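You operate a simulated robot arm through the tools that you are given. There is no shell and no other tool.

You run a simulated two-armed robot. Do the job below in one go: nothing can be reset, and whatever is moved stays where it is left.

## Task
Shake the last air out: two bursts on cell two, then two on cell seven.
Fine: hands off the cube vibrator at each burst; all air figures end at 0 ml, nothing sunk; the vibrator ends on the park mat, the black pad stays put. Set down upright: cube vibrator.

It is judged by the outcome, as a careful person would: the job done as asked, and still so three seconds after it is handed in. It fails if anything else is knocked over, pushed out of place, dropped, spilled or broken.

## Robot
Two 7-joint arms with two-finger parallel grippers on one trunk that stands fixed in place. Base frame: the origin is at the foot of the trunk, x ahead of it, y to its left, z up. Readings come in mm, rad, newtons and seconds.
The left shoulder is at [71, 156, 1180], the right one opposite. Each reaches about 1231 mm from its shoulder. Payload 3.91 kg a hand.
Tool frame (each hand has its own): the origin (TCP) lies between the finger pads and is the grasp point; the fingertips stand 30 mm ahead of it; z points along the fingers, y is the line along which they close. The gripper opens to 110 mm. The fingers are 20 mm wide and 10 mm thick; the gripper's body (48 by 112 mm) begins 55 mm behind the TCP.
Orientation is that of the tool frame in the base frame, as [roll, pitch, yaw] about the fixed x, y, z axes, in that order (R = Rz(yaw) Ry(pitch) Rx(roll)). With the fingers straight down and closing along the base's y, the tool's x points along the base's -x, its y along +y and its z along -z.

## Interface
- The arms move only by the tool play_rows. It takes "left_moves", "right_moves" or both (then of equal length, played together; a hand with none holds still); each is a list of rows, each a list of 7 numbers: the shift along the base's x, y, z in mm, then the turn, a rotation vector about the base's x, y, z in rad, then the gripper command, from -1 (fully open) to 1 (shut), values between in proportion. In form: [[x, y, z, rx, ry, rz, grip], ...]. A call has 1 to 20 rows; each row is the pose to reach, as a shift and turn from the pose commanded when the call began. Each row takes 0.2 s and may step no farther than 50 mm and 0.15 rad from the row before; otherwise, or with a gripper value out of range, the whole call is refused. Where a pose cannot be reached the arm comes as near as it can. A force on the tool above 40 N (or 10 N above the force at the start of the call, whichever is more), or a blocked arm, ends the call early, and 0.2 s more pass. The fingers move at their own pace (about 108 mm/s each) and stop on an object; they squeeze with about 32 N. The grip force told is the motor's: it shows also when the fingers shut on nothing. Time passes only in rows, and 0.2 s behind the last, so rows that repeat a pose let the fingers close. It gives the time, the measured TCP pose, the force on the tool (base axes), the opening and the grip force at its end, in the units of the frame above (readings bear some noise), with the torque about the TCP (base axes, N m) and any sound that the robot's microphone picked up.
- Cameras (640 x 400 px; columns grow to the right, rows downward): "scene" is now at [141.7, -2.1, 1420.8]; the picture's right is [-0.10, -1.00, -0.00], its down [-0.35, 0.03, -0.94] and it looks along [0.93, -0.09, -0.35] (base axes); focal length 322 px, centre (320, 200). "left" rides on the left gripper at [72, -17, -103] in its tool frame; the picture's right is [0.23, 0.97, 0.00], its down [-0.76, 0.18, -0.62] and it looks along [-0.61, 0.14, 0.78] (tool axes); focal length 222 px, centre (320, 200). "right" rides on the right gripper at [72, 17, -103] in its tool frame; the picture's right is [-0.23, 0.97, 0.00], its down [-0.76, -0.18, -0.62] and it looks along [-0.61, -0.14, 0.78] (tool axes); focal length 222 px, centre (320, 200). There is no depth. A picture from a camera that has moved, and an enlarged one, comes with that camera's place and axes in the base frame and with its lens. The place of the scene camera against the robot may be out by one fixed shift of up to 18 mm in any direction.
- grab_frame(camera): a new picture of that camera. It takes no simulated time.
- move_column(by): slides the trunk up (or, below 0, down) by that many mm; the arms and the scene camera ride with it, the base frame stays. It gives what a move gives, with no picture.
- aim_head(pan, tilt): turns the head with the scene camera to pan (to the left, within 1.501 rad either way) and tilt (down, from -0.506 to 1.204), counted from straight ahead of the robot. It gives what a move gives.
- zoom(camera, box): a new picture of the part [left, top, right, bottom] of that camera's present view, enlarged. It takes no simulated time.
- sign_off(): hands the job in; it is judged then, once.

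Places have to be worked out from the pictures, the camera data and where the tool is seen. Open the grippers and draw the arms clear of the work before you hand the job in, unless the task says otherwise.

The tools are called as name(argument=value, ...) on one line, values as JSON. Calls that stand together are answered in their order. play_rows: Moves the arms, as the interface text tells. Its arguments: {"type":"object","properties":{"left_moves":{"type":"array","items":{"type":"array","items":{"type":"number"}}},"right_moves":{"type":"array","items":{"type":"array","items":{"type":"number"}}}},"required":[]} The other tools are called the same way: move_column (by) moves the trunk up or down; aim_head (pan, tilt) turns the head that bears the scene camera; grab_frame (camera) takes a picture; zoom (camera, box) takes an enlarged picture of a part of a camera's view; sign_off () hands the job in.

At the start:

```text
clock: 0.0
left_tcp_pos: [879.7, 187.3, 1245.2]
left_ee_rot: [3.141, -0.002, -3.141]
left_force: [0.0, -0.4, -0.2]
left_ft_torque: [0.02, -0.03, 0.01]
left_gripper_width: 110.0
left_gripper_force: 0.1
right_tcp_pos: [618.6, -437.6, 1334.8]
right_ee_rot: [-3.141, -0.002, 3.14]
right_force: [-0.1, 0.1, -0.5]
right_ft_torque: [0.02, 0.01, -0.02]
right_gripper_width: 109.9
right_gripper_force: 0.0
trunk travel left (down, up): [-625.0, 315.0]
head pan, tilt (commanded): [-0.096, 0.36]
```

scene: 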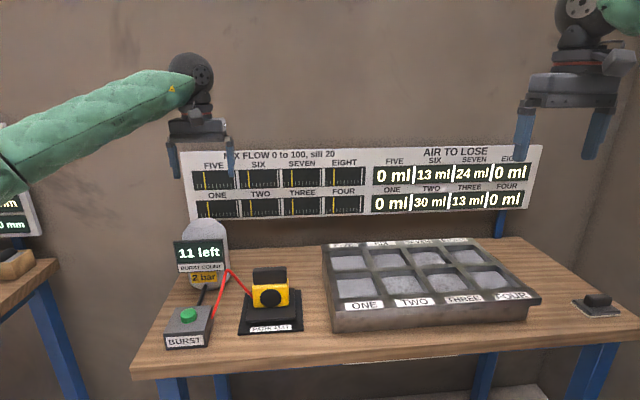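
right: 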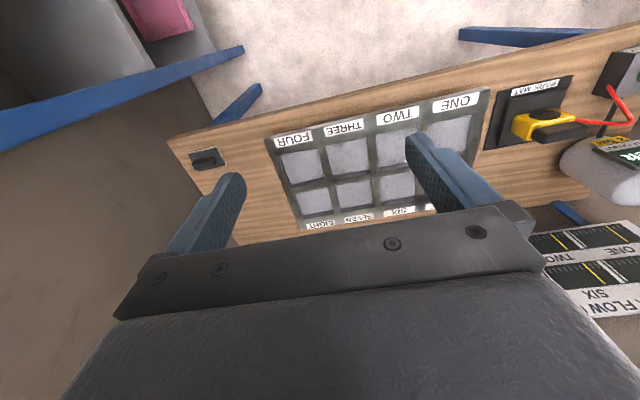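
left: 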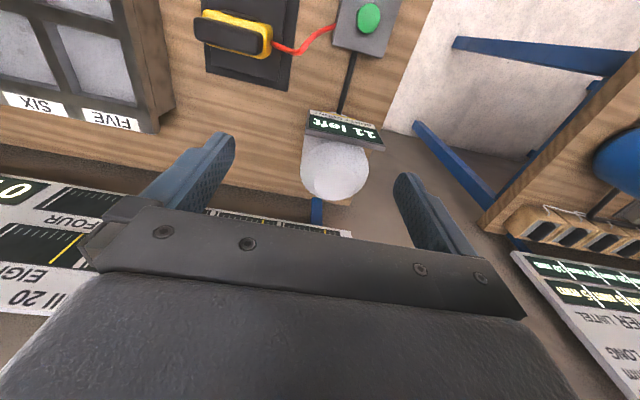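

I'll start by looking closely at the scene: the vibrator on the park mat, the burst button, the mould tray with eight cells and the two boards.

zoom(camera="scene", box=[130, 210, 330, 360])

zoom(camera="scene", box=[310, 220, 630, 350])

zoom(camera="scene", box=[170, 130, 550, 230])

zoom(camera="right", box=[160, 40, 640, 260])

zoom(camera="left", box=[0, 0, 420, 240])

```text
2.67 times, centred on (230, 285) of scene
camera zoom: at [141.7, -2.1, 1420.8], right [-0.1, -1.0, 0.0], down [-0.35, 0.03, -0.94], along [0.93, -0.09, -0.35], focal length 860 px, centre (560, -27)
```

zoom: 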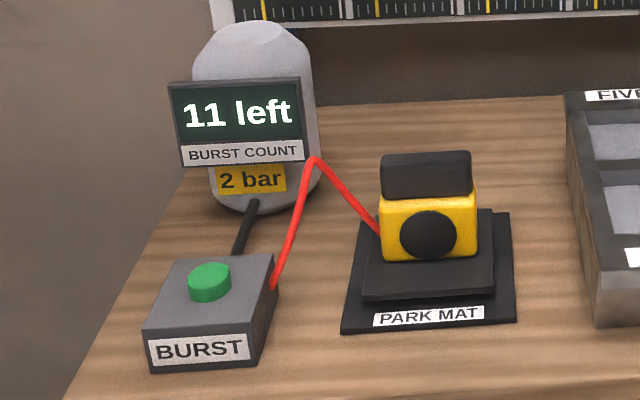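

```text
2.00 times, centred on (470, 285) of scene
camera zoom: at [141.7, -2.1, 1420.8], right [-0.1, -1.0, 0.0], down [-0.35, 0.03, -0.94], along [0.93, -0.09, -0.35], focal length 645 px, centre (20, 30)
```

zoom: 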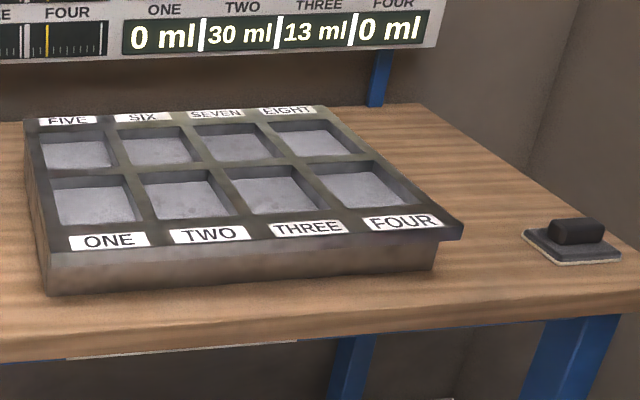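

```text
1.68 times, centred on (360, 180) of scene
camera zoom: at [141.7, -2.1, 1420.8], right [-0.1, -1.0, 0.0], down [-0.35, 0.03, -0.94], along [0.93, -0.09, -0.35], focal length 543 px, centre (253, 234)
```

zoom: 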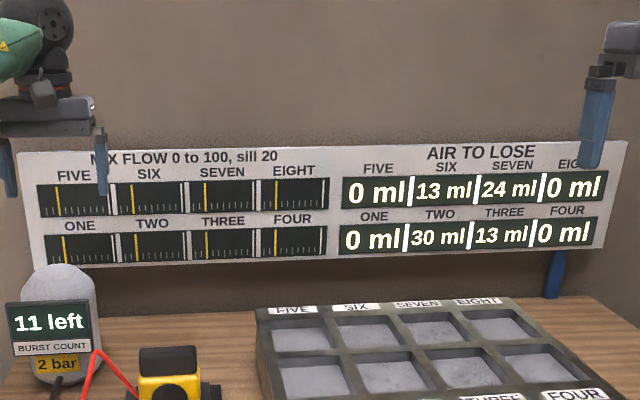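

```text
1.33 times, centred on (400, 150) of right
camera zoom: at [546.4, -420.8, 1437.9], right [0.23, 0.97, 0.0], down [0.76, -0.18, 0.62], along [0.61, -0.14, -0.78], focal length 296 px, centre (213, 267)
```

zoom: 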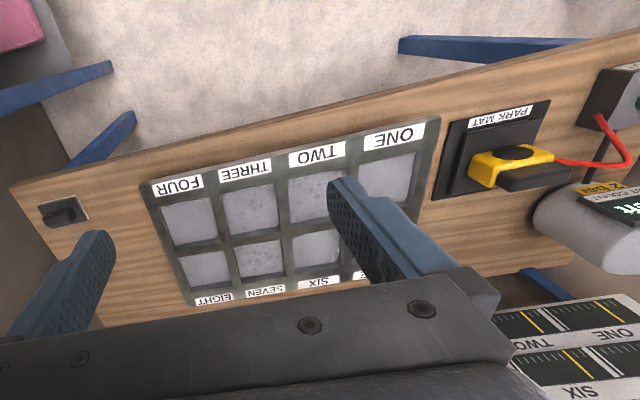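

```text
1.52 times, centred on (210, 120) of left
camera zoom: at [806.9, 169.8, 1350.0], right [-0.23, 0.97, 0.0], down [0.76, 0.18, 0.62], along [0.61, 0.14, -0.78], focal length 338 px, centre (488, 322)
```

zoom: 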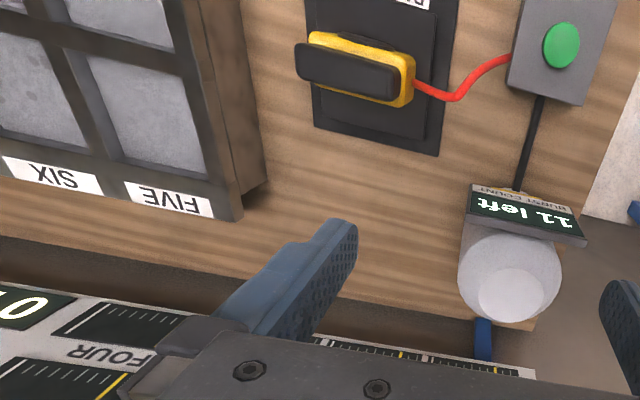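

The vibrator sits on a plate on the park mat, roughly x≈850, y≈58; cell two is roughly (870,-310) and seven (990,-430). I move the left hand back and closer over the mat so its camera gives a clear look.

play_rows(left_moves=[[-32, -25, -19, 0, 0, 0, -1], [-64, -50, -38, 0, 0, 0, -1], [-96, -76, -57, 0, 0, 0, -1], [-128, -101, -76, 0, 0, 0, -1], [-160, -127, -95, 0, 0, 0, -1], [-160, -127, -95, 0, 0, 0, -1]])

aim_head(pan=-0.2, tilt=0.55)

grab_frame(camera="left")

grab_frame(camera="scene")

```text
clock: 1.4
left_tcp_pos: [718.6, 60.9, 1151.6]
left_ee_rot: [-3.14, -0.001, -3.14]
left_force: [-0.4, -0.1, -0.5]
left_ft_torque: [0.02, 0.01, 0.0]
left_gripper_width: 110.0
left_gripper_force: 0.1
right_tcp_pos: [618.7, -435.4, 1334.9]
right_ee_rot: [3.14, 0.0, -3.139]
right_force: [0.0, -0.5, -0.1]
right_ft_torque: [-0.02, 0.0, -0.01]
right_gripper_width: 110.1
right_gripper_force: 0.0
trunk travel left (down, up): [-625.0, 315.0]
head pan, tilt (commanded): [-0.096, 0.36]
```

```text
clock: 2.1
left_tcp_pos: [718.9, 60.0, 1152.5]
left_ee_rot: [-3.142, 0.0, -3.14]
left_force: [-0.6, 0.1, -0.3]
left_ft_torque: [0.0, 0.0, -0.01]
left_gripper_width: 109.9
left_gripper_force: 0.0
right_tcp_pos: [618.2, -437.4, 1334.8]
right_ee_rot: [3.14, 0.001, -3.141]
right_force: [-0.6, -0.5, -0.9]
right_ft_torque: [0.0, -0.02, 0.01]
right_gripper_width: 110.1
right_gripper_force: 0.0
trunk travel left (down, up): [-625.0, 315.0]
head pan, tilt (commanded): [-0.201, 0.55]
```

```text
taken
camera left: at [647.5, 43.3, 1256.7], right [-0.23, 0.97, 0.0], down [0.76, 0.18, 0.62], along [0.61, 0.14, -0.78], focal length 222 px, centre (320, 200)
```

left: 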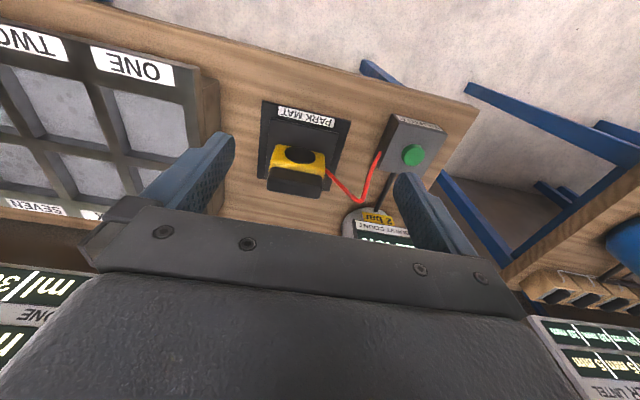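

```text
taken
camera scene: at [137.0, -11.2, 1403.4], right [-0.2, -0.98, 0.0], down [-0.51, 0.1, -0.85], along [0.84, -0.17, -0.52], focal length 322 px, centre (320, 200)
```

scene: 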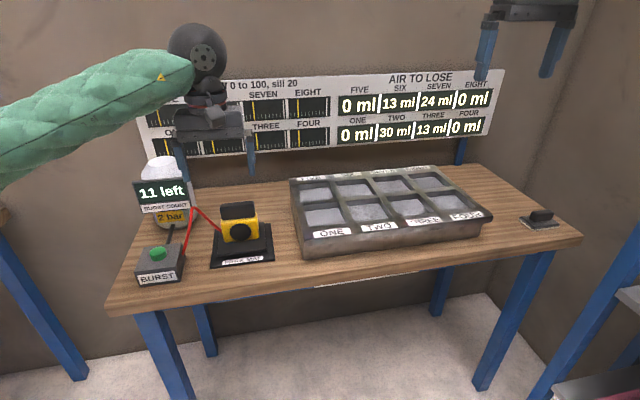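

zoom(camera="left", box=[230, 80, 470, 230])

zoom(camera="scene", box=[120, 150, 300, 300])

zoom(camera="scene", box=[280, 150, 580, 280])

zoom(camera="scene", box=[140, 60, 340, 160])

```text
2.67 times, centred on (350, 155) of left
camera zoom: at [647.5, 43.3, 1256.7], right [-0.23, 0.97, 0.0], down [0.76, 0.18, 0.62], along [0.61, 0.14, -0.78], focal length 592 px, centre (240, 320)
```

zoom: 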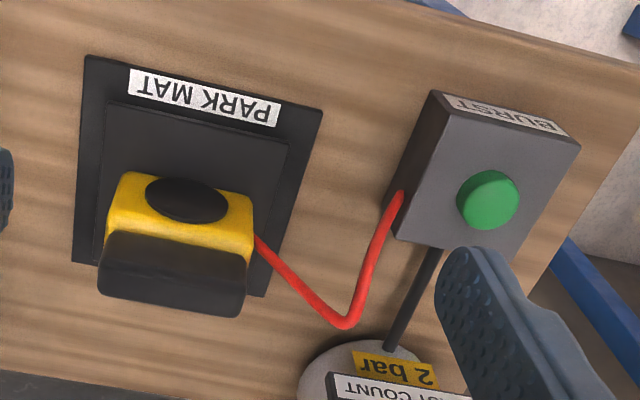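

```text
2.67 times, centred on (210, 225) of scene
camera zoom: at [137.0, -11.2, 1403.4], right [-0.2, -0.98, 0.0], down [-0.51, 0.1, -0.85], along [0.84, -0.17, -0.52], focal length 860 px, centre (613, 133)
```

zoom: 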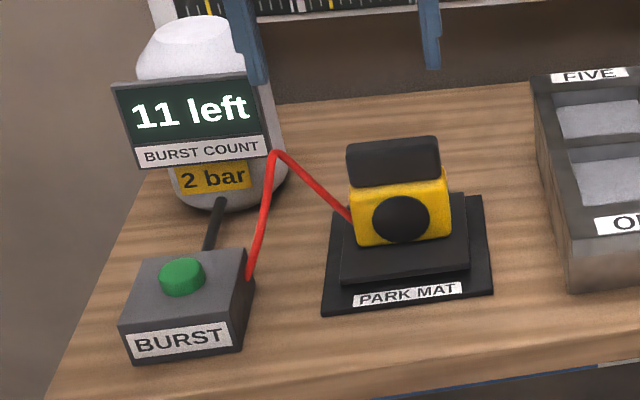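

```text
2.13 times, centred on (430, 215) of scene
camera zoom: at [137.0, -11.2, 1403.4], right [-0.2, -0.98, 0.0], down [-0.51, 0.1, -0.85], along [0.84, -0.17, -0.52], focal length 688 px, centre (85, 168)
```

zoom: 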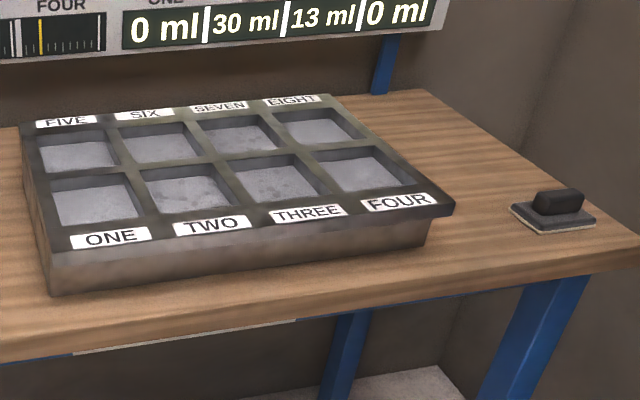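

```text
3.20 times, centred on (240, 110) of scene
camera zoom: at [137.0, -11.2, 1403.4], right [-0.2, -0.98, 0.0], down [-0.51, 0.1, -0.85], along [0.84, -0.17, -0.52], focal length 1032 px, centre (576, 488)
```

zoom: 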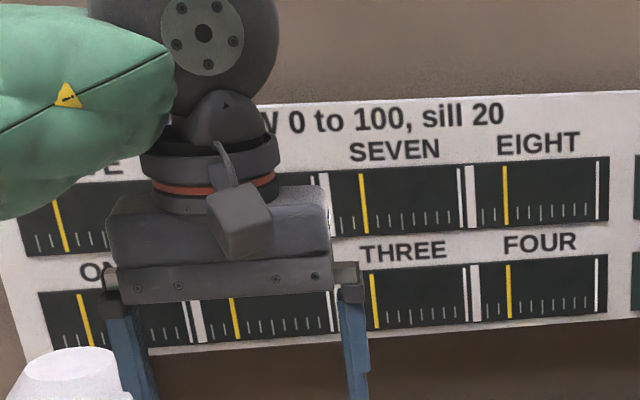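

The flow gauges matter (sill 20), so I enlarge them and the air board to learn how the needle reads before touching anything.

zoom(camera="scene", box=[240, 85, 340, 160])

zoom(camera="left", box=[0, 0, 240, 220])

grab_frame(camera="right")

zoom(camera="right", box=[500, 200, 640, 320])

```text
5.33 times, centred on (290, 122) of scene
camera zoom: at [137.0, -11.2, 1403.4], right [-0.2, -0.98, 0.0], down [-0.51, 0.1, -0.85], along [0.84, -0.17, -0.52], focal length 1719 px, centre (480, 613)
```

zoom: 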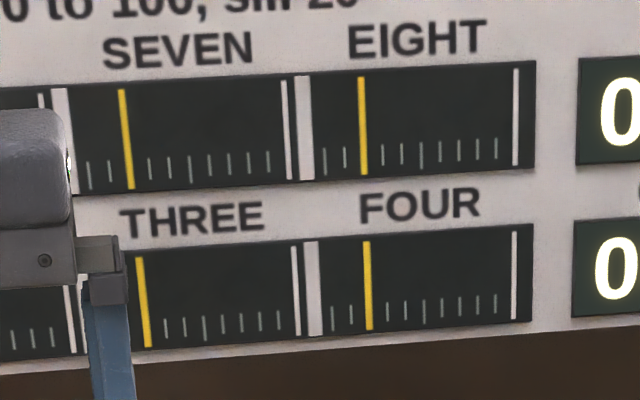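

```text
1.82 times, centred on (120, 110) of left
camera zoom: at [647.5, 43.3, 1256.7], right [-0.23, 0.97, 0.0], down [0.76, 0.18, 0.62], along [0.61, 0.14, -0.78], focal length 404 px, centre (684, 364)
```

zoom: 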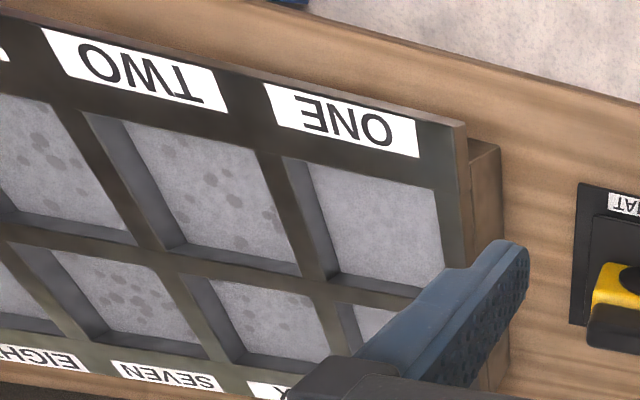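

```text
taken
camera right: at [546.3, -421.0, 1437.8], right [0.23, 0.97, 0.0], down [0.76, -0.18, 0.62], along [0.61, -0.14, -0.78], focal length 222 px, centre (320, 200)
```

right: 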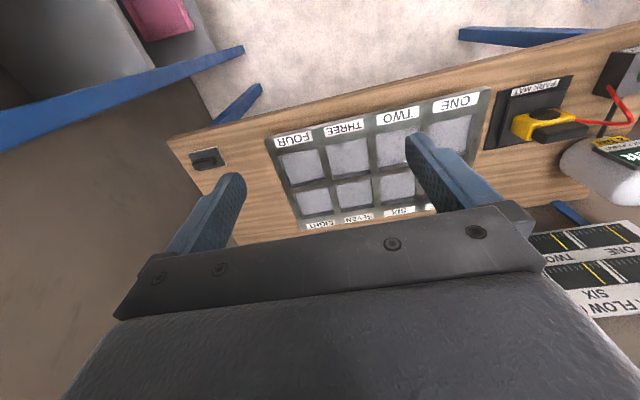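

```text
3.33 times, centred on (570, 260) of right
camera zoom: at [546.3, -421.0, 1437.8], right [0.23, 0.97, 0.0], down [0.76, -0.18, 0.62], along [0.61, -0.14, -0.78], focal length 740 px, centre (-513, 0)
```

zoom: 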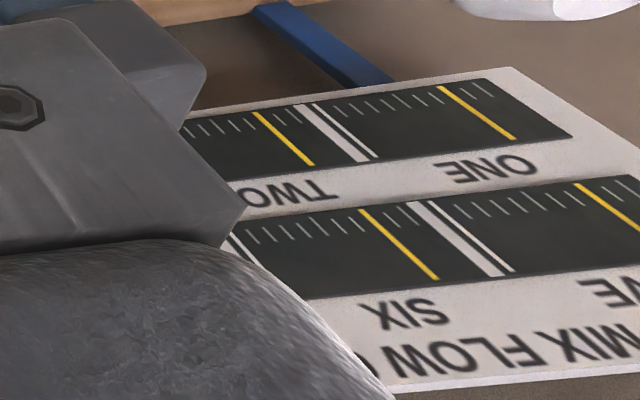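

All flow needles read 100 now (ticks are 10s, sill at 20). Triangulating: the mat label is at about (781,50,853), the tray rim is z≈941 with the TWO label near (743,-292). The button is near (792,250,890). I'll use the right arm for the vibrator and the left for the button; next I move the left hand over near the button and the right hand over the tray for closer pictures.

play_rows(left_moves=[[0, 48, -10, 0, 0, 0, -1], [0, 96, -20, 0, 0, 0, -1], [0, 144, -30, 0, 0, 0, -1], [0, 190, -40, 0, 0, 0, -1], [0, 190, -40, 0, 0, 0, -1]], right_moves=[[10, 20, -40, 0, 0, 0, -1], [20, 40, -80, 0, 0, 0, -1], [30, 60, -120, 0, 0, 0, -1], [40, 80, -150, 0, 0, 0, -1], [40, 80, -150, 0, 0, 0, -1]])

grab_frame(camera="left")

grab_frame(camera="right")

grab_frame(camera="scene")

```text
clock: 3.3
left_tcp_pos: [718.3, 245.1, 1111.3]
left_ee_rot: [3.14, 0.0, 3.141]
left_force: [0.1, 0.4, -0.6]
left_ft_torque: [0.01, 0.0, -0.02]
left_gripper_width: 110.1
left_gripper_force: 0.1
right_tcp_pos: [657.9, -358.1, 1183.1]
right_ee_rot: [3.14, 0.001, 3.141]
right_force: [-0.3, -0.6, 0.1]
right_ft_torque: [0.0, -0.03, -0.01]
right_gripper_width: 110.1
right_gripper_force: 0.0
trunk travel left (down, up): [-625.0, 315.0]
head pan, tilt (commanded): [-0.201, 0.55]
```

```text
taken
camera left: at [645.5, 228.8, 1215.6], right [-0.23, 0.97, 0.0], down [0.76, 0.18, 0.62], along [0.61, 0.14, -0.78], focal length 222 px, centre (320, 200)
```

left: 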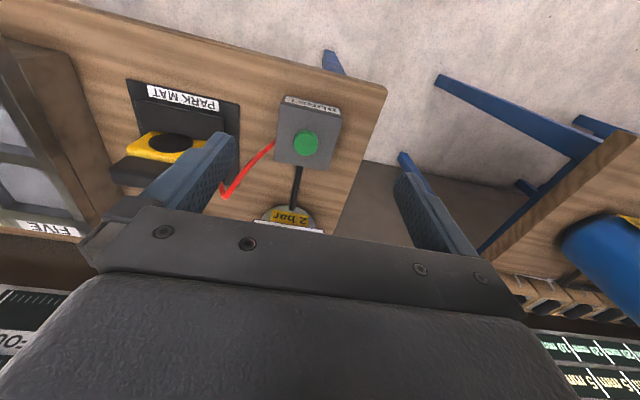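

```text
taken
camera right: at [585.5, -342.1, 1287.3], right [0.23, 0.97, 0.0], down [0.76, -0.18, 0.62], along [0.61, -0.14, -0.78], focal length 222 px, centre (320, 200)
```

right: 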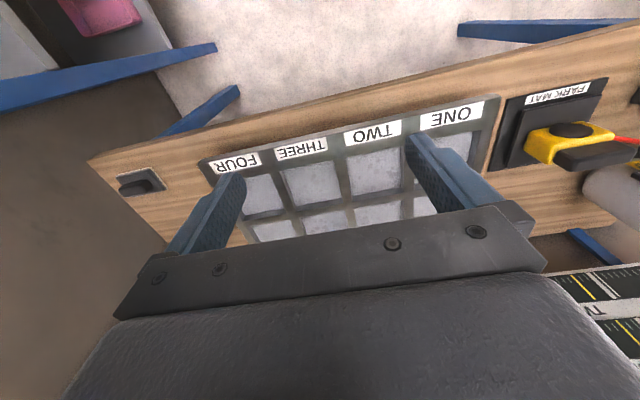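

```text
taken
camera scene: at [136.3, -13.0, 1403.4], right [-0.2, -0.98, 0.0], down [-0.51, 0.11, -0.85], along [0.84, -0.17, -0.52], focal length 322 px, centre (320, 200)
```

scene: 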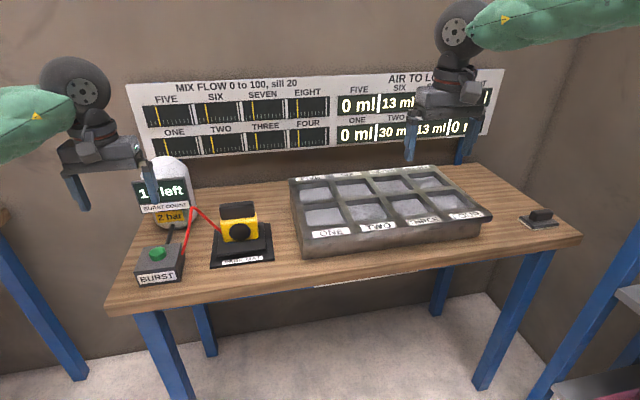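

I enlarge the tray, mat and button from these new viewpoints, and check the gauges again.

zoom(camera="right", box=[190, 80, 510, 270])

zoom(camera="right", box=[470, 60, 640, 190])

zoom(camera="left", box=[100, 60, 370, 240])

zoom(camera="scene", box=[125, 65, 345, 165])

zoom(camera="scene", box=[280, 150, 500, 270])

```text
2.00 times, centred on (350, 175) of right
camera zoom: at [585.5, -342.1, 1287.3], right [0.23, 0.97, 0.0], down [0.76, -0.18, 0.62], along [0.61, -0.14, -0.78], focal length 444 px, centre (260, 250)
```

zoom: 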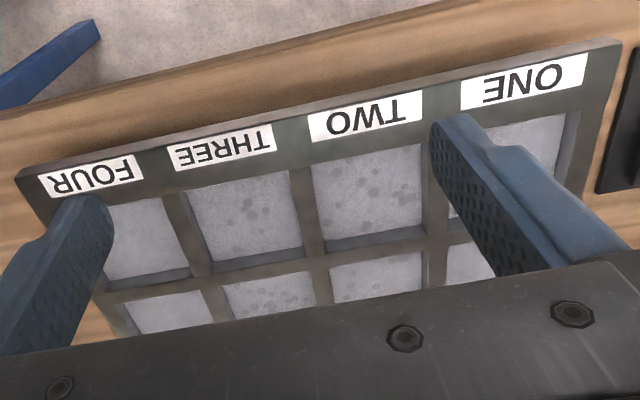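

```text
3.08 times, centred on (555, 125) of right
camera zoom: at [585.5, -342.1, 1287.3], right [0.23, 0.97, 0.0], down [0.76, -0.18, 0.62], along [0.61, -0.14, -0.78], focal length 684 px, centre (-403, 431)
```

zoom: 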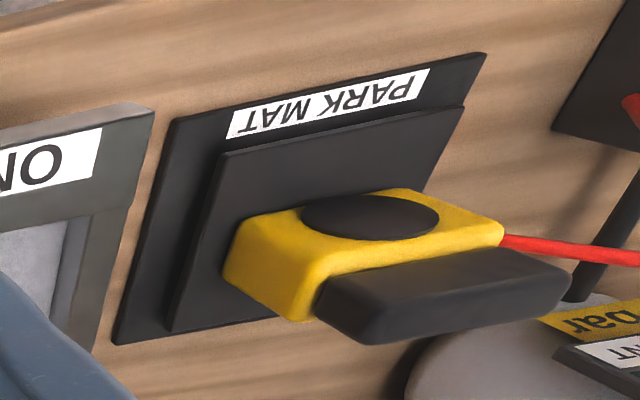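

```text
2.22 times, centred on (235, 150) of left
camera zoom: at [645.5, 228.8, 1215.6], right [-0.23, 0.97, 0.0], down [0.76, 0.18, 0.62], along [0.61, 0.14, -0.78], focal length 494 px, centre (509, 311)
```

zoom: 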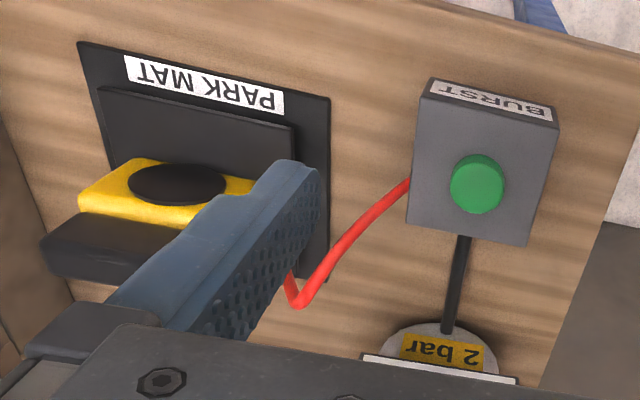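

```text
2.91 times, centred on (235, 115) of scene
camera zoom: at [136.3, -13.0, 1403.4], right [-0.2, -0.98, 0.0], down [-0.51, 0.11, -0.85], along [0.84, -0.17, -0.52], focal length 938 px, centre (567, 447)
```

zoom: 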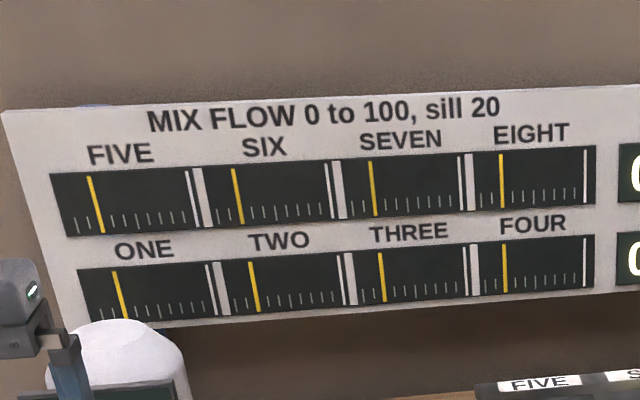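

```text
2.91 times, centred on (390, 210) of scene
camera zoom: at [136.3, -13.0, 1403.4], right [-0.2, -0.98, 0.0], down [-0.51, 0.11, -0.85], along [0.84, -0.17, -0.52], focal length 938 px, centre (116, 171)
```

zoom: 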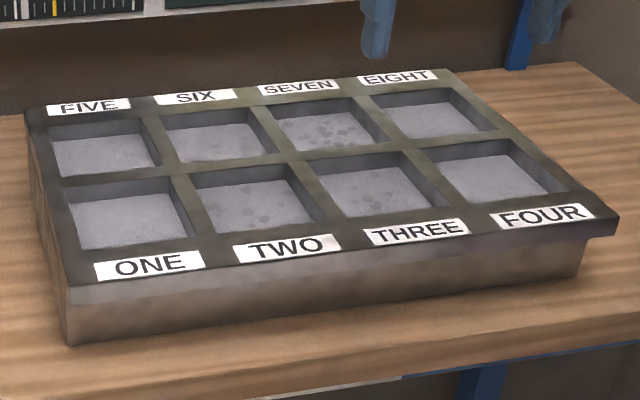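

Cells and vibrator are clear now: yellow body about 90 mm wide with the disc facing the robot and a black handle bar on top. I move the right hand to hover above the vibrator for a close look at the handle before grasping.

play_rows(right_moves=[[15, 40, -5, 0, 0, 0, -1], [34, 82, -12, 0, 0, 0, -1], [54, 123, -20, 0, 0, 0, -1], [74, 164, -28, 0, 0, 0, -1], [94, 205, -36, 0, 0, 0, -1], [114, 246, -44, 0, 0, 0, -1], [134, 287, -52, 0, 0, 0, -1], [154, 328, -60, 0, 0, 0, -1], [174, 368, -68, 0, 0, 0, -1], [192, 408, -75, 0, 0, 0, -1], [192, 408, -75, 0, 0, 0, -1]])

grab_frame(camera="right")

grab_frame(camera="left")

grab_frame(camera="scene")

```text
clock: 5.7
left_tcp_pos: [719.3, 246.7, 1110.8]
left_ee_rot: [3.14, 0.002, -3.139]
left_force: [0.2, 0.0, 0.1]
left_ft_torque: [0.01, 0.0, 0.02]
left_gripper_width: 110.1
left_gripper_force: 0.1
right_tcp_pos: [772.0, -86.6, 1126.7]
right_ee_rot: [-3.14, 0.001, -3.14]
right_force: [-0.2, -0.3, -0.3]
right_ft_torque: [-0.03, 0.01, 0.01]
right_gripper_width: 109.9
right_gripper_force: 0.1
right hand out of reach, approached as far as the arm can: row 7, 8, 9, 10, 11
trunk travel left (down, up): [-625.0, 315.0]
head pan, tilt (commanded): [-0.201, 0.55]
```

```text
taken
camera right: at [700.1, -71.0, 1228.6], right [0.23, 0.97, 0.0], down [0.76, -0.18, 0.62], along [0.61, -0.14, -0.78], focal length 222 px, centre (320, 200)
```

right: 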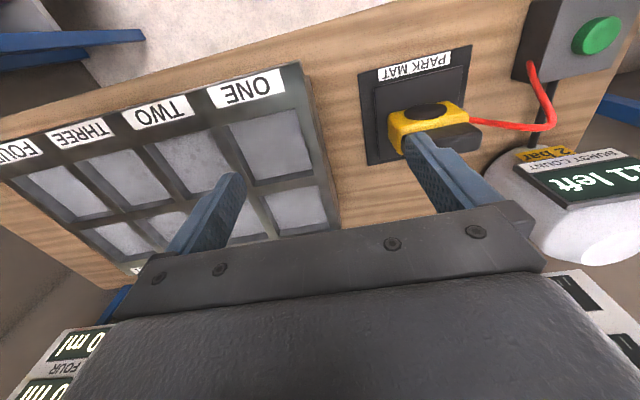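

```text
taken
camera left: at [646.5, 230.5, 1214.7], right [-0.23, 0.97, 0.0], down [0.76, 0.18, 0.62], along [0.61, 0.14, -0.78], focal length 222 px, centre (320, 200)
```

left: 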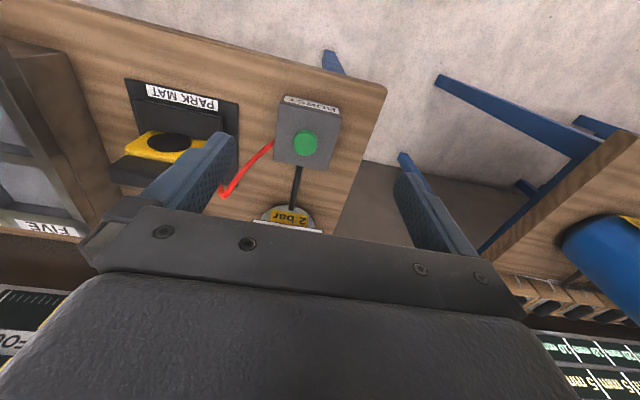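

```text
taken
camera scene: at [137.3, -10.5, 1403.3], right [-0.2, -0.98, 0.0], down [-0.51, 0.1, -0.85], along [0.84, -0.17, -0.52], focal length 322 px, centre (320, 200)
```

scene: 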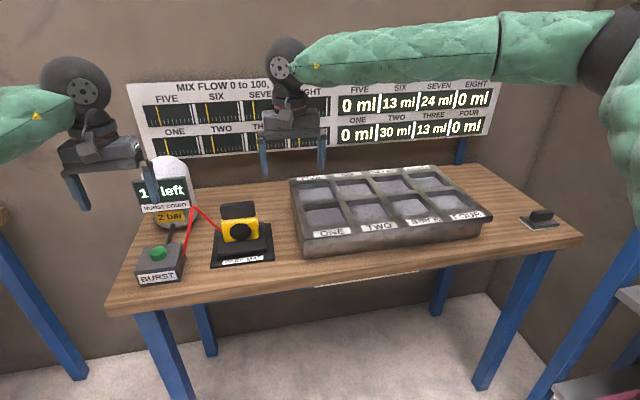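

The right arm stopped short at about (772,-87) — it can't reach that far inward in this posture. I check that the gauges haven't drifted with time before trying another posture.

zoom(camera="scene", box=[125, 65, 275, 165])

zoom(camera="right", box=[340, 30, 640, 200])

zoom(camera="right", box=[0, 50, 350, 280])

```text
4.00 times, centred on (200, 115) of scene
camera zoom: at [137.3, -10.5, 1403.3], right [-0.2, -0.98, 0.0], down [-0.51, 0.1, -0.85], along [0.84, -0.17, -0.52], focal length 1290 px, centre (800, 540)
```

zoom: 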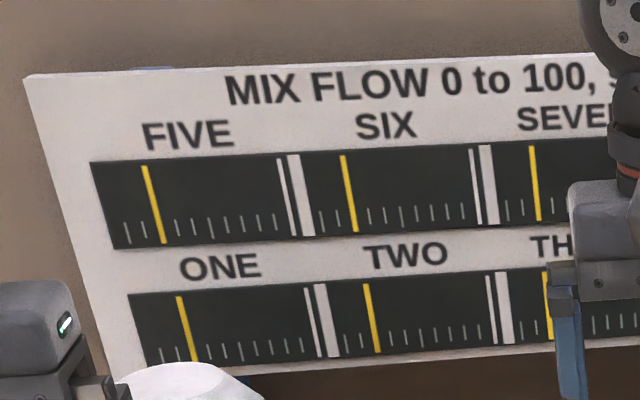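

```text
2.13 times, centred on (490, 115) of right
camera zoom: at [700.1, -71.0, 1228.6], right [0.23, 0.97, 0.0], down [0.76, -0.18, 0.62], along [0.61, -0.14, -0.78], focal length 474 px, centre (-43, 381)
```

zoom: 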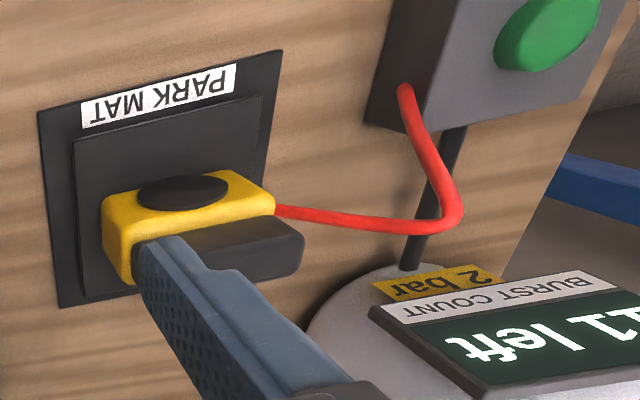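

```text
1.74 times, centred on (175, 165) of right
camera zoom: at [700.1, -71.0, 1228.6], right [0.23, 0.97, 0.0], down [0.76, -0.18, 0.62], along [0.61, -0.14, -0.78], focal length 386 px, centre (572, 261)
```

zoom: 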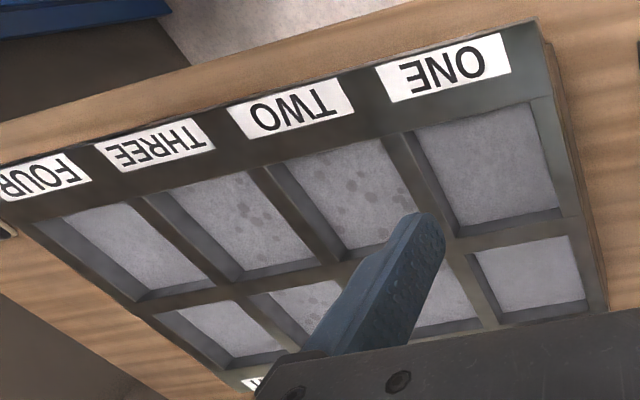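

Needles are still at 100, so nothing is urgent. The forearm points inward about 45°, so I turn the right hand with it (+z, to about 90°), which also suits gripping the handle across its thin side, and see if the reach opens up.

play_rows(right_moves=[[0, 0, 0, 0, 0, 0.15, -1], [0, 0, 0, 0, 0, 0.3, -1], [0, 0, 0, 0, 0, 0.45, -1], [0, 0, 0, 0, 0, 0.6, -1], [0, 0, 0, 0, 0, 0.75, -1], [0, 0, 0, 0, 0, 0.9, -1], [0, 0, 0, 0, 0, 1.05, -1], [0, 0, 0, 0, 0, 1.2, -1], [0, 0, 0, 0, 0, 1.35, -1], [0, 0, 0, 0, 0, 1.5, -1], [0, 0, 0, 0, 0, 1.571, -1]])

```text
clock: 8.1
left_tcp_pos: [718.7, 247.0, 1110.9]
left_ee_rot: [-3.141, -0.001, -3.14]
left_force: [-0.1, -0.1, 0.6]
left_ft_torque: [0.04, -0.01, -0.03]
left_gripper_width: 110.1
left_gripper_force: 0.1
right_tcp_pos: [599.7, -23.5, 1097.0]
right_ee_rot: [-3.063, 0.0, -1.777]
right_force: [0.6, 0.6, -0.2]
right_ft_torque: [-0.02, 0.01, 0.01]
right_gripper_width: 109.8
right_gripper_force: 0.0
right hand out of reach, approached as far as the arm can: row 7, 8, 9, 10, 11
trunk travel left (down, up): [-625.0, 315.0]
head pan, tilt (commanded): [-0.201, 0.55]
```

The reach got worse with that turn; I look at the arm's posture from the scene camera before choosing another.

grab_frame(camera="scene")

grab_frame(camera="right")

grab_frame(camera="left")

```text
taken
camera scene: at [136.6, -10.8, 1403.4], right [-0.2, -0.98, 0.0], down [-0.51, 0.1, -0.85], along [0.84, -0.17, -0.52], focal length 322 px, centre (320, 200)
```

scene: 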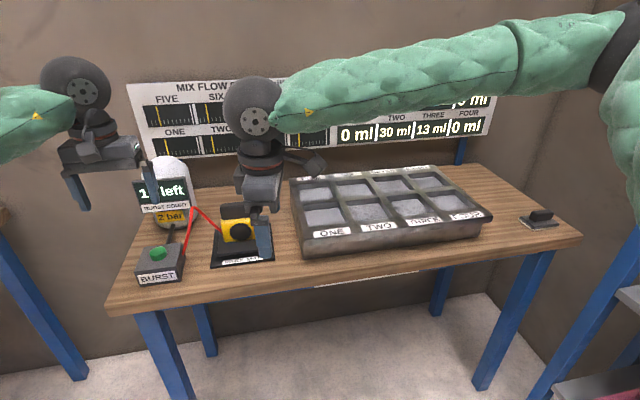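

```text
taken
camera right: at [560.0, -90.1, 1199.7], right [-0.9, 0.42, -0.08], down [0.28, 0.72, 0.63], along [0.32, 0.55, -0.77], focal length 222 px, centre (320, 200)
```

right: 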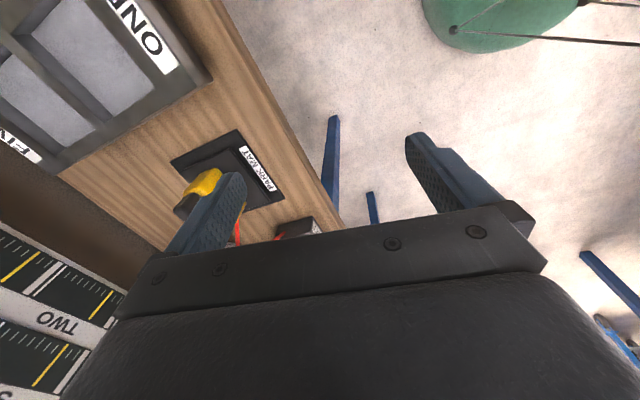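

```text
taken
camera left: at [646.0, 230.3, 1215.1], right [-0.23, 0.97, 0.0], down [0.76, 0.18, 0.62], along [0.61, 0.14, -0.78], focal length 222 px, centre (320, 200)
```

left: 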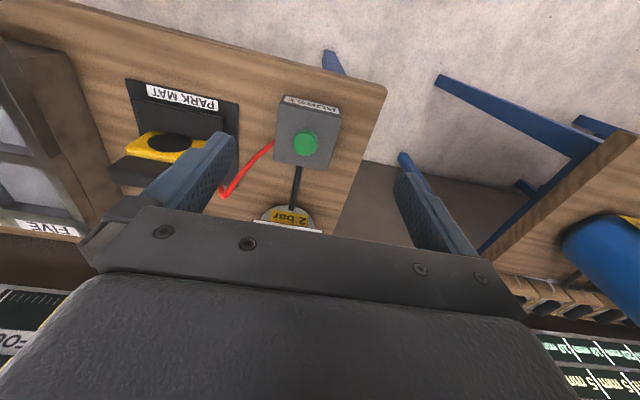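

I query the commanded pose with a null row to see whether the arm holds the clamped pose or still strives for the unreachable one.

play_rows(right_moves=[[-20, -40, 10, 0, 0, -0.15, -1], [-20, -85, 10, 0, 0, -0.3, -1], [-20, -130, 20, 0, 0, -0.45, -1], [0, -165, 30, 0, 0, -0.6, -1], [25, -200, 40, 0, 0, -0.75, -1], [50, -230, 50, 0, 0, -0.9, -1], [50, -230, 50, 0, 0, -1.05, -1], [50, -230, 50, 0, 0, -1.2, -1], [50, -230, 50, 0, 0, -1.364, -1], [50, -230, 50, 0, 0, -1.364, -1]])

```text
refused: row 9 steps farther than a row can; nothing moved
```

One turn step was too big; I resend with smaller steps.

play_rows(right_moves=[[-20, -40, 10, 0, 0, -0.14, -1], [-20, -85, 10, 0, 0, -0.28, -1], [-20, -130, 20, 0, 0, -0.42, -1], [0, -165, 30, 0, 0, -0.56, -1], [25, -200, 40, 0, 0, -0.7, -1], [50, -230, 50, 0, 0, -0.84, -1], [50, -230, 50, 0, 0, -0.98, -1], [50, -230, 50, 0, 0, -1.11, -1], [50, -230, 50, 0, 0, -1.24, -1], [50, -230, 50, 0, 0, -1.364, -1]])

```text
clock: 10.3
left_tcp_pos: [719.6, 246.7, 1111.0]
left_ee_rot: [-3.141, 0.0, -3.139]
left_force: [-0.3, 0.4, 0.6]
left_ft_torque: [0.02, 0.04, 0.0]
left_gripper_width: 110.3
left_gripper_force: 0.0
right_tcp_pos: [646.5, -257.1, 1149.1]
right_ee_rot: [-3.063, 0.0, 3.14]
right_force: [-0.2, 1.2, -0.2]
right_ft_torque: [-0.01, 0.03, 0.0]
right_gripper_width: 109.7
right_gripper_force: 0.1
trunk travel left (down, up): [-625.0, 315.0]
head pan, tilt (commanded): [-0.201, 0.55]
```

The base is the clamped pose, good. I level the hand again (rx +0.0786) and then raise the trunk 200 mm so the arms reach down from above, which should free the inward reach.

play_rows(right_moves=[[0, 0, 0, 0.0786, 0, 0, -1], [0, 0, 0, 0.0786, 0, 0, -1]])

move_column(by=200)

grab_frame(camera="scene")

```text
clock: 10.9
left_tcp_pos: [719.2, 248.0, 1110.9]
left_ee_rot: [-3.14, 0.001, -3.14]
left_force: [0.0, 0.6, 0.3]
left_ft_torque: [-0.02, -0.02, 0.0]
left_gripper_width: 109.9
left_gripper_force: 0.1
right_tcp_pos: [647.2, -255.5, 1150.4]
right_ee_rot: [3.141, -0.002, 3.138]
right_force: [0.0, -1.4, -0.3]
right_ft_torque: [0.02, -0.01, 0.02]
right_gripper_width: 110.1
right_gripper_force: 0.1
trunk travel left (down, up): [-625.0, 315.0]
head pan, tilt (commanded): [-0.201, 0.55]
```

```text
clock: 13.1
left_tcp_pos: [718.6, 246.0, 1311.1]
left_ee_rot: [-3.141, -0.001, 3.141]
left_force: [0.4, 0.2, -0.1]
left_ft_torque: [-0.02, 0.02, 0.01]
left_gripper_width: 109.9
left_gripper_force: 0.1
right_tcp_pos: [646.3, -256.8, 1349.1]
right_ee_rot: [3.14, -0.002, -3.142]
right_force: [-0.3, -0.5, -0.3]
right_ft_torque: [-0.01, -0.04, -0.02]
right_gripper_width: 109.9
right_gripper_force: 0.0
trunk travel left (down, up): [-825.0, 115.0]
head pan, tilt (commanded): [-0.201, 0.55]
```

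```text
taken
camera scene: at [137.3, -10.9, 1603.2], right [-0.2, -0.98, 0.0], down [-0.51, 0.1, -0.85], along [0.84, -0.17, -0.52], focal length 322 px, centre (320, 200)
```

scene: 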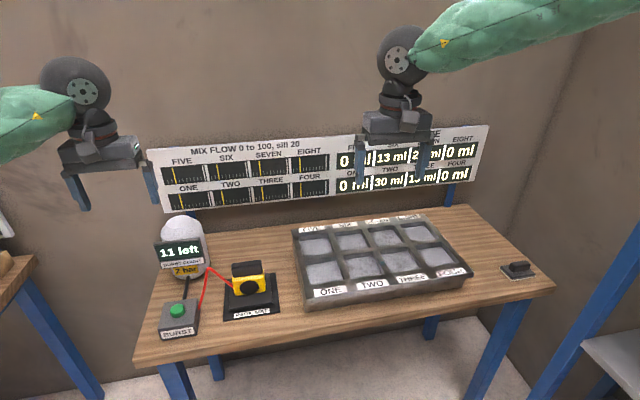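

Trunk is up 200 mm. I now lower the right hand inward toward the vibrator, (850,50,1115), and lower the left as well.

play_rows(right_moves=[[20, 20, -36, 0, 0, 0, -1], [40, 40, -72, 0, 0, 0, -1], [60, 65, -106, 0, 0, 0, -1], [80, 95, -136, 0, 0, 0, -1], [100, 128, -164, 0, 0, 0, -1], [120, 162, -190, 0, 0, 0, -1], [140, 198, -210, 0, 0, 0, -1], [160, 236, -224, 0, 0, 0, -1], [182, 272, -232, 0, 0, 0, -1], [203, 306, -236, 0, 0, 0, -1], [203, 306, -236, 0, 0, 0, -1]], left_moves=[[0, 5, -20, 0, 0, 0, -1], [0, 10, -40, 0, 0, 0, -1], [0, 15, -60, 0, 0, 0, -1], [0, 20, -80, 0, 0, 0, -1], [0, 25, -100, 0, 0, 0, -1], [0, 30, -120, 0, 0, 0, -1], [0, 30, -140, 0, 0, 0, -1], [0, 30, -160, 0, 0, 0, -1], [0, 30, -180, 0, 0, 0, -1], [0, 30, -180, 0, 0, 0, -1], [0, 30, -180, 0, 0, 0, -1]])

grab_frame(camera="scene")

grab_frame(camera="right")

```text
clock: 15.5
left_tcp_pos: [718.7, 278.3, 1129.8]
left_ee_rot: [-3.141, -0.002, -3.139]
left_force: [0.0, 0.8, 0.4]
left_ft_torque: [-0.03, 0.0, -0.03]
left_gripper_width: 109.8
left_gripper_force: 0.0
right_tcp_pos: [751.3, -112.8, 1181.1]
right_ee_rot: [3.139, -0.001, -3.141]
right_force: [0.0, -0.1, 0.4]
right_ft_torque: [-0.01, -0.02, -0.01]
right_gripper_width: 109.8
right_gripper_force: 0.1
right hand out of reach, approached as far as the arm can: row 6, 7, 8, 9, 10, 11
trunk travel left (down, up): [-825.0, 115.0]
head pan, tilt (commanded): [-0.201, 0.55]
```

```text
taken
camera scene: at [137.9, -10.9, 1603.2], right [-0.2, -0.98, 0.0], down [-0.51, 0.1, -0.85], along [0.84, -0.17, -0.52], focal length 322 px, centre (320, 200)
```

scene: 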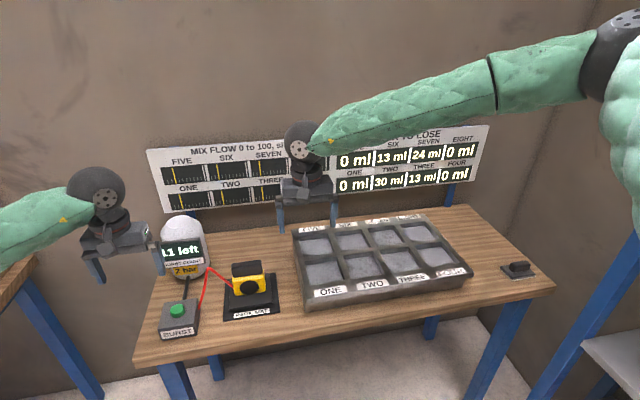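

```text
taken
camera right: at [678.6, -96.5, 1283.8], right [0.23, 0.97, 0.0], down [0.76, -0.18, 0.62], along [0.61, -0.14, -0.78], focal length 222 px, centre (320, 200)
```

right: 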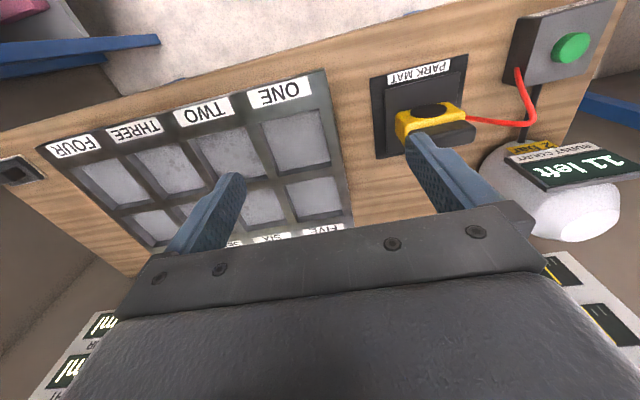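

Raising didn't help (boundary about the same). I test the other turn direction: right hand rotated clockwise (−z) while moving a little inward, to learn which joint is limiting.

play_rows(right_moves=[[0, 0, 0, 0, 0, -0.15, -1], [0, 0, 0, 0, 0, -0.3, -1], [0, 0, 0, 0, 0, -0.45, -1], [0, 0, 0, 0, 0, -0.6, -1], [10, 20, -5, 0, 0, -0.75, -1], [20, 45, -10, 0, 0, -0.9, -1], [30, 70, -15, 0, 0, -1.05, -1], [40, 95, -20, 0, 0, -1.2, -1], [50, 120, -25, 0, 0, -1.35, -1]])

grab_frame(camera="scene")

```text
clock: 17.5
left_tcp_pos: [717.5, 278.6, 1129.8]
left_ee_rot: [3.141, 0.0, -3.141]
left_force: [0.3, 0.1, -0.1]
left_ft_torque: [-0.01, 0.01, 0.02]
left_gripper_width: 109.7
left_gripper_force: 0.0
right_tcp_pos: [740.6, -99.0, 1197.6]
right_ee_rot: [-3.141, -0.002, 1.789]
right_force: [0.1, -0.7, -0.1]
right_ft_torque: [0.0, 0.02, -0.01]
right_gripper_width: 109.7
right_gripper_force: 0.1
right hand out of reach, approached as far as the arm can: row 3, 4, 5, 6, 7, 8, 9
trunk travel left (down, up): [-825.0, 115.0]
head pan, tilt (commanded): [-0.201, 0.55]
```

```text
taken
camera scene: at [137.3, -10.8, 1603.3], right [-0.2, -0.98, 0.0], down [-0.51, 0.1, -0.85], along [0.84, -0.17, -0.52], focal length 322 px, centre (320, 200)
```

scene: 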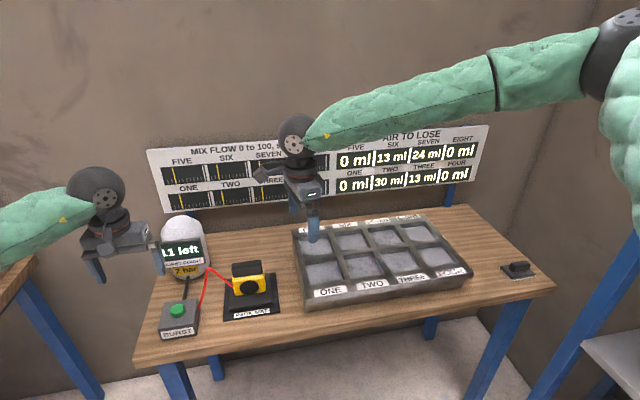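

The turn itself is free this way, so the limit is on wrist position (shoulder/elbow side), and it seemed to widen when the wrist sits higher relative to the shoulder. I retreat both hands up and outward, then lower the trunk to test that.

play_rows(right_moves=[[-10, -15, 30, 0, 0, 0.14, -1], [-20, -40, 60, 0, 0, 0.28, -1], [-30, -65, 90, 0, 0, 0.42, -1], [-40, -90, 120, 0, 0, 0.56, -1], [-50, -110, 150, 0, 0, 0.7, -1], [-60, -130, 180, 0, 0, 0.84, -1], [-70, -145, 210, 0, 0, 0.98, -1], [-80, -150, 230, 0, 0, 1.12, -1], [-80, -150, 230, 0, 0, 1.26, -1], [-80, -150, 230, 0, 0, 1.352, -1]], left_moves=[[0, 0, 30, 0, 0, 0, -1], [0, 0, 60, 0, 0, 0, -1], [0, 0, 90, 0, 0, 0, -1], [0, 0, 120, 0, 0, 0, -1], [0, 0, 150, 0, 0, 0, -1], [0, 0, 180, 0, 0, 0, -1], [0, 0, 210, 0, 0, 0, -1], [0, 0, 240, 0, 0, 0, -1], [0, 0, 270, 0, 0, 0, -1], [0, 0, 290, 0, 0, 0, -1]])

move_column(by=-300)

grab_frame(camera="scene")

```text
clock: 19.7
left_tcp_pos: [718.7, 276.4, 1420.0]
left_ee_rot: [3.141, -0.001, 3.14]
left_force: [-0.1, 0.6, 0.5]
left_ft_torque: [0.01, -0.01, 0.02]
left_gripper_width: 109.9
left_gripper_force: 0.0
right_tcp_pos: [660.7, -250.7, 1432.9]
right_ee_rot: [-3.141, -0.001, -3.138]
right_force: [0.5, -0.7, -0.6]
right_ft_torque: [-0.02, -0.01, 0.0]
right_gripper_width: 109.9
right_gripper_force: 0.0
trunk travel left (down, up): [-825.0, 115.0]
head pan, tilt (commanded): [-0.201, 0.55]
```

```text
clock: 22.7
left_tcp_pos: [717.5, 277.0, 1121.1]
left_ee_rot: [-3.14, 0.0, -3.14]
left_force: [-0.8, -0.5, -0.4]
left_ft_torque: [-0.01, 0.0, 0.01]
left_gripper_width: 109.8
left_gripper_force: 0.0
right_tcp_pos: [660.6, -250.8, 1132.9]
right_ee_rot: [3.141, -0.003, -3.14]
right_force: [0.6, 0.4, 0.2]
right_ft_torque: [0.01, -0.02, -0.03]
right_gripper_width: 109.8
right_gripper_force: 0.0
trunk travel left (down, up): [-525.0, 415.0]
head pan, tilt (commanded): [-0.201, 0.55]
```

```text
taken
camera scene: at [136.8, -10.9, 1303.4], right [-0.2, -0.98, 0.0], down [-0.51, 0.1, -0.85], along [0.84, -0.17, -0.52], focal length 322 px, centre (320, 200)
```

scene: 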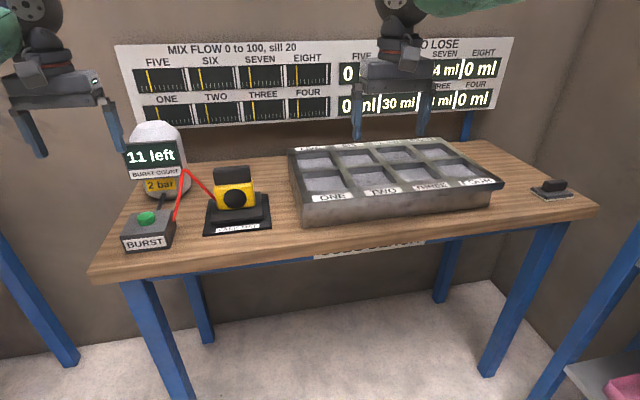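

Shoulders are now at about z=1080. I try the inward move again at z≈1120.

play_rows(right_moves=[[20, 38, 0, 0, 0, 0, -1], [40, 76, 0, 0, 0, 0, -1], [60, 114, 0, 0, 0, 0, -1], [80, 152, 0, 0, 0, 0, -1], [105, 188, 0, 0, 0, 0, -1], [130, 224, 0, 0, 0, 0, -1], [155, 260, 0, 0, 0, 0, -1], [190, 300, 0, 0, 0, 0, -1], [190, 300, 0, 0, 0, 0, -1]])

grab_frame(camera="scene")

```text
refused: row 8 steps farther than a row can; nothing moved
```

```text
taken
camera scene: at [136.8, -10.9, 1303.4], right [-0.2, -0.98, 0.0], down [-0.51, 0.1, -0.85], along [0.84, -0.17, -0.52], focal length 322 px, centre (320, 200)
```

scene: 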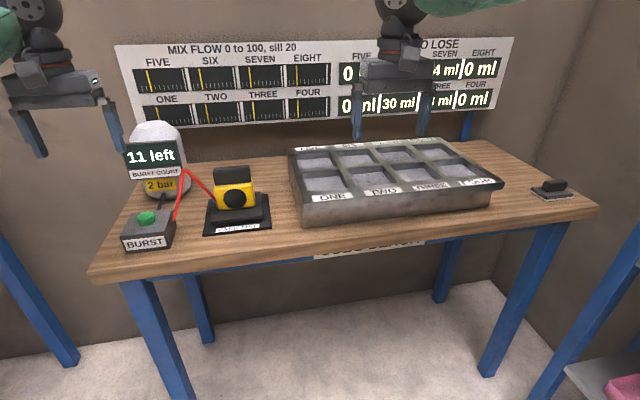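

The last step was too long; same move with smaller steps.

play_rows(right_moves=[[20, 38, 0, 0, 0, 0, -1], [40, 76, 0, 0, 0, 0, -1], [60, 114, 0, 0, 0, 0, -1], [80, 152, 0, 0, 0, 0, -1], [105, 188, 0, 0, 0, 0, -1], [130, 224, 0, 0, 0, 0, -1], [155, 260, 0, 0, 0, 0, -1], [175, 285, 0, 0, 0, 0, -1], [190, 300, 0, 0, 0, 0, -1]])

grab_frame(camera="scene")

```text
clock: 24.7
left_tcp_pos: [718.2, 277.4, 1120.6]
left_ee_rot: [3.141, 0.0, -3.141]
left_force: [-0.5, 1.0, -0.3]
left_ft_torque: [-0.01, -0.02, 0.02]
left_gripper_width: 109.7
left_gripper_force: 0.1
right_tcp_pos: [752.3, -82.8, 1132.4]
right_ee_rot: [-3.141, -0.002, -3.139]
right_force: [0.0, 0.1, -0.1]
right_ft_torque: [0.03, 0.06, 0.0]
right_gripper_width: 110.1
right_gripper_force: 0.1
right hand out of reach, approached as far as the arm can: row 5, 6, 7, 8, 9
trunk travel left (down, up): [-525.0, 415.0]
head pan, tilt (commanded): [-0.201, 0.55]
```

```text
taken
camera scene: at [137.1, -10.7, 1303.4], right [-0.2, -0.98, 0.0], down [-0.51, 0.1, -0.85], along [0.84, -0.17, -0.52], focal length 322 px, centre (320, 200)
```

scene: 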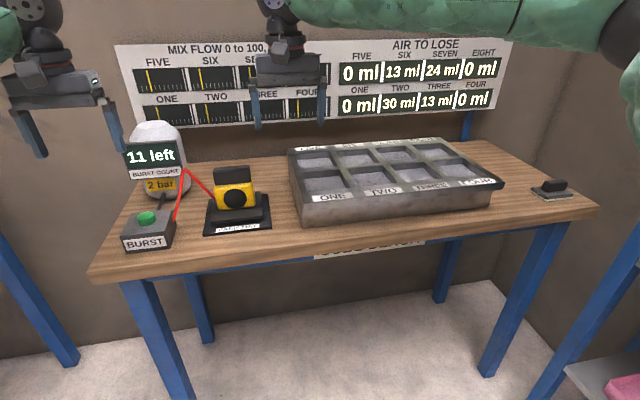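

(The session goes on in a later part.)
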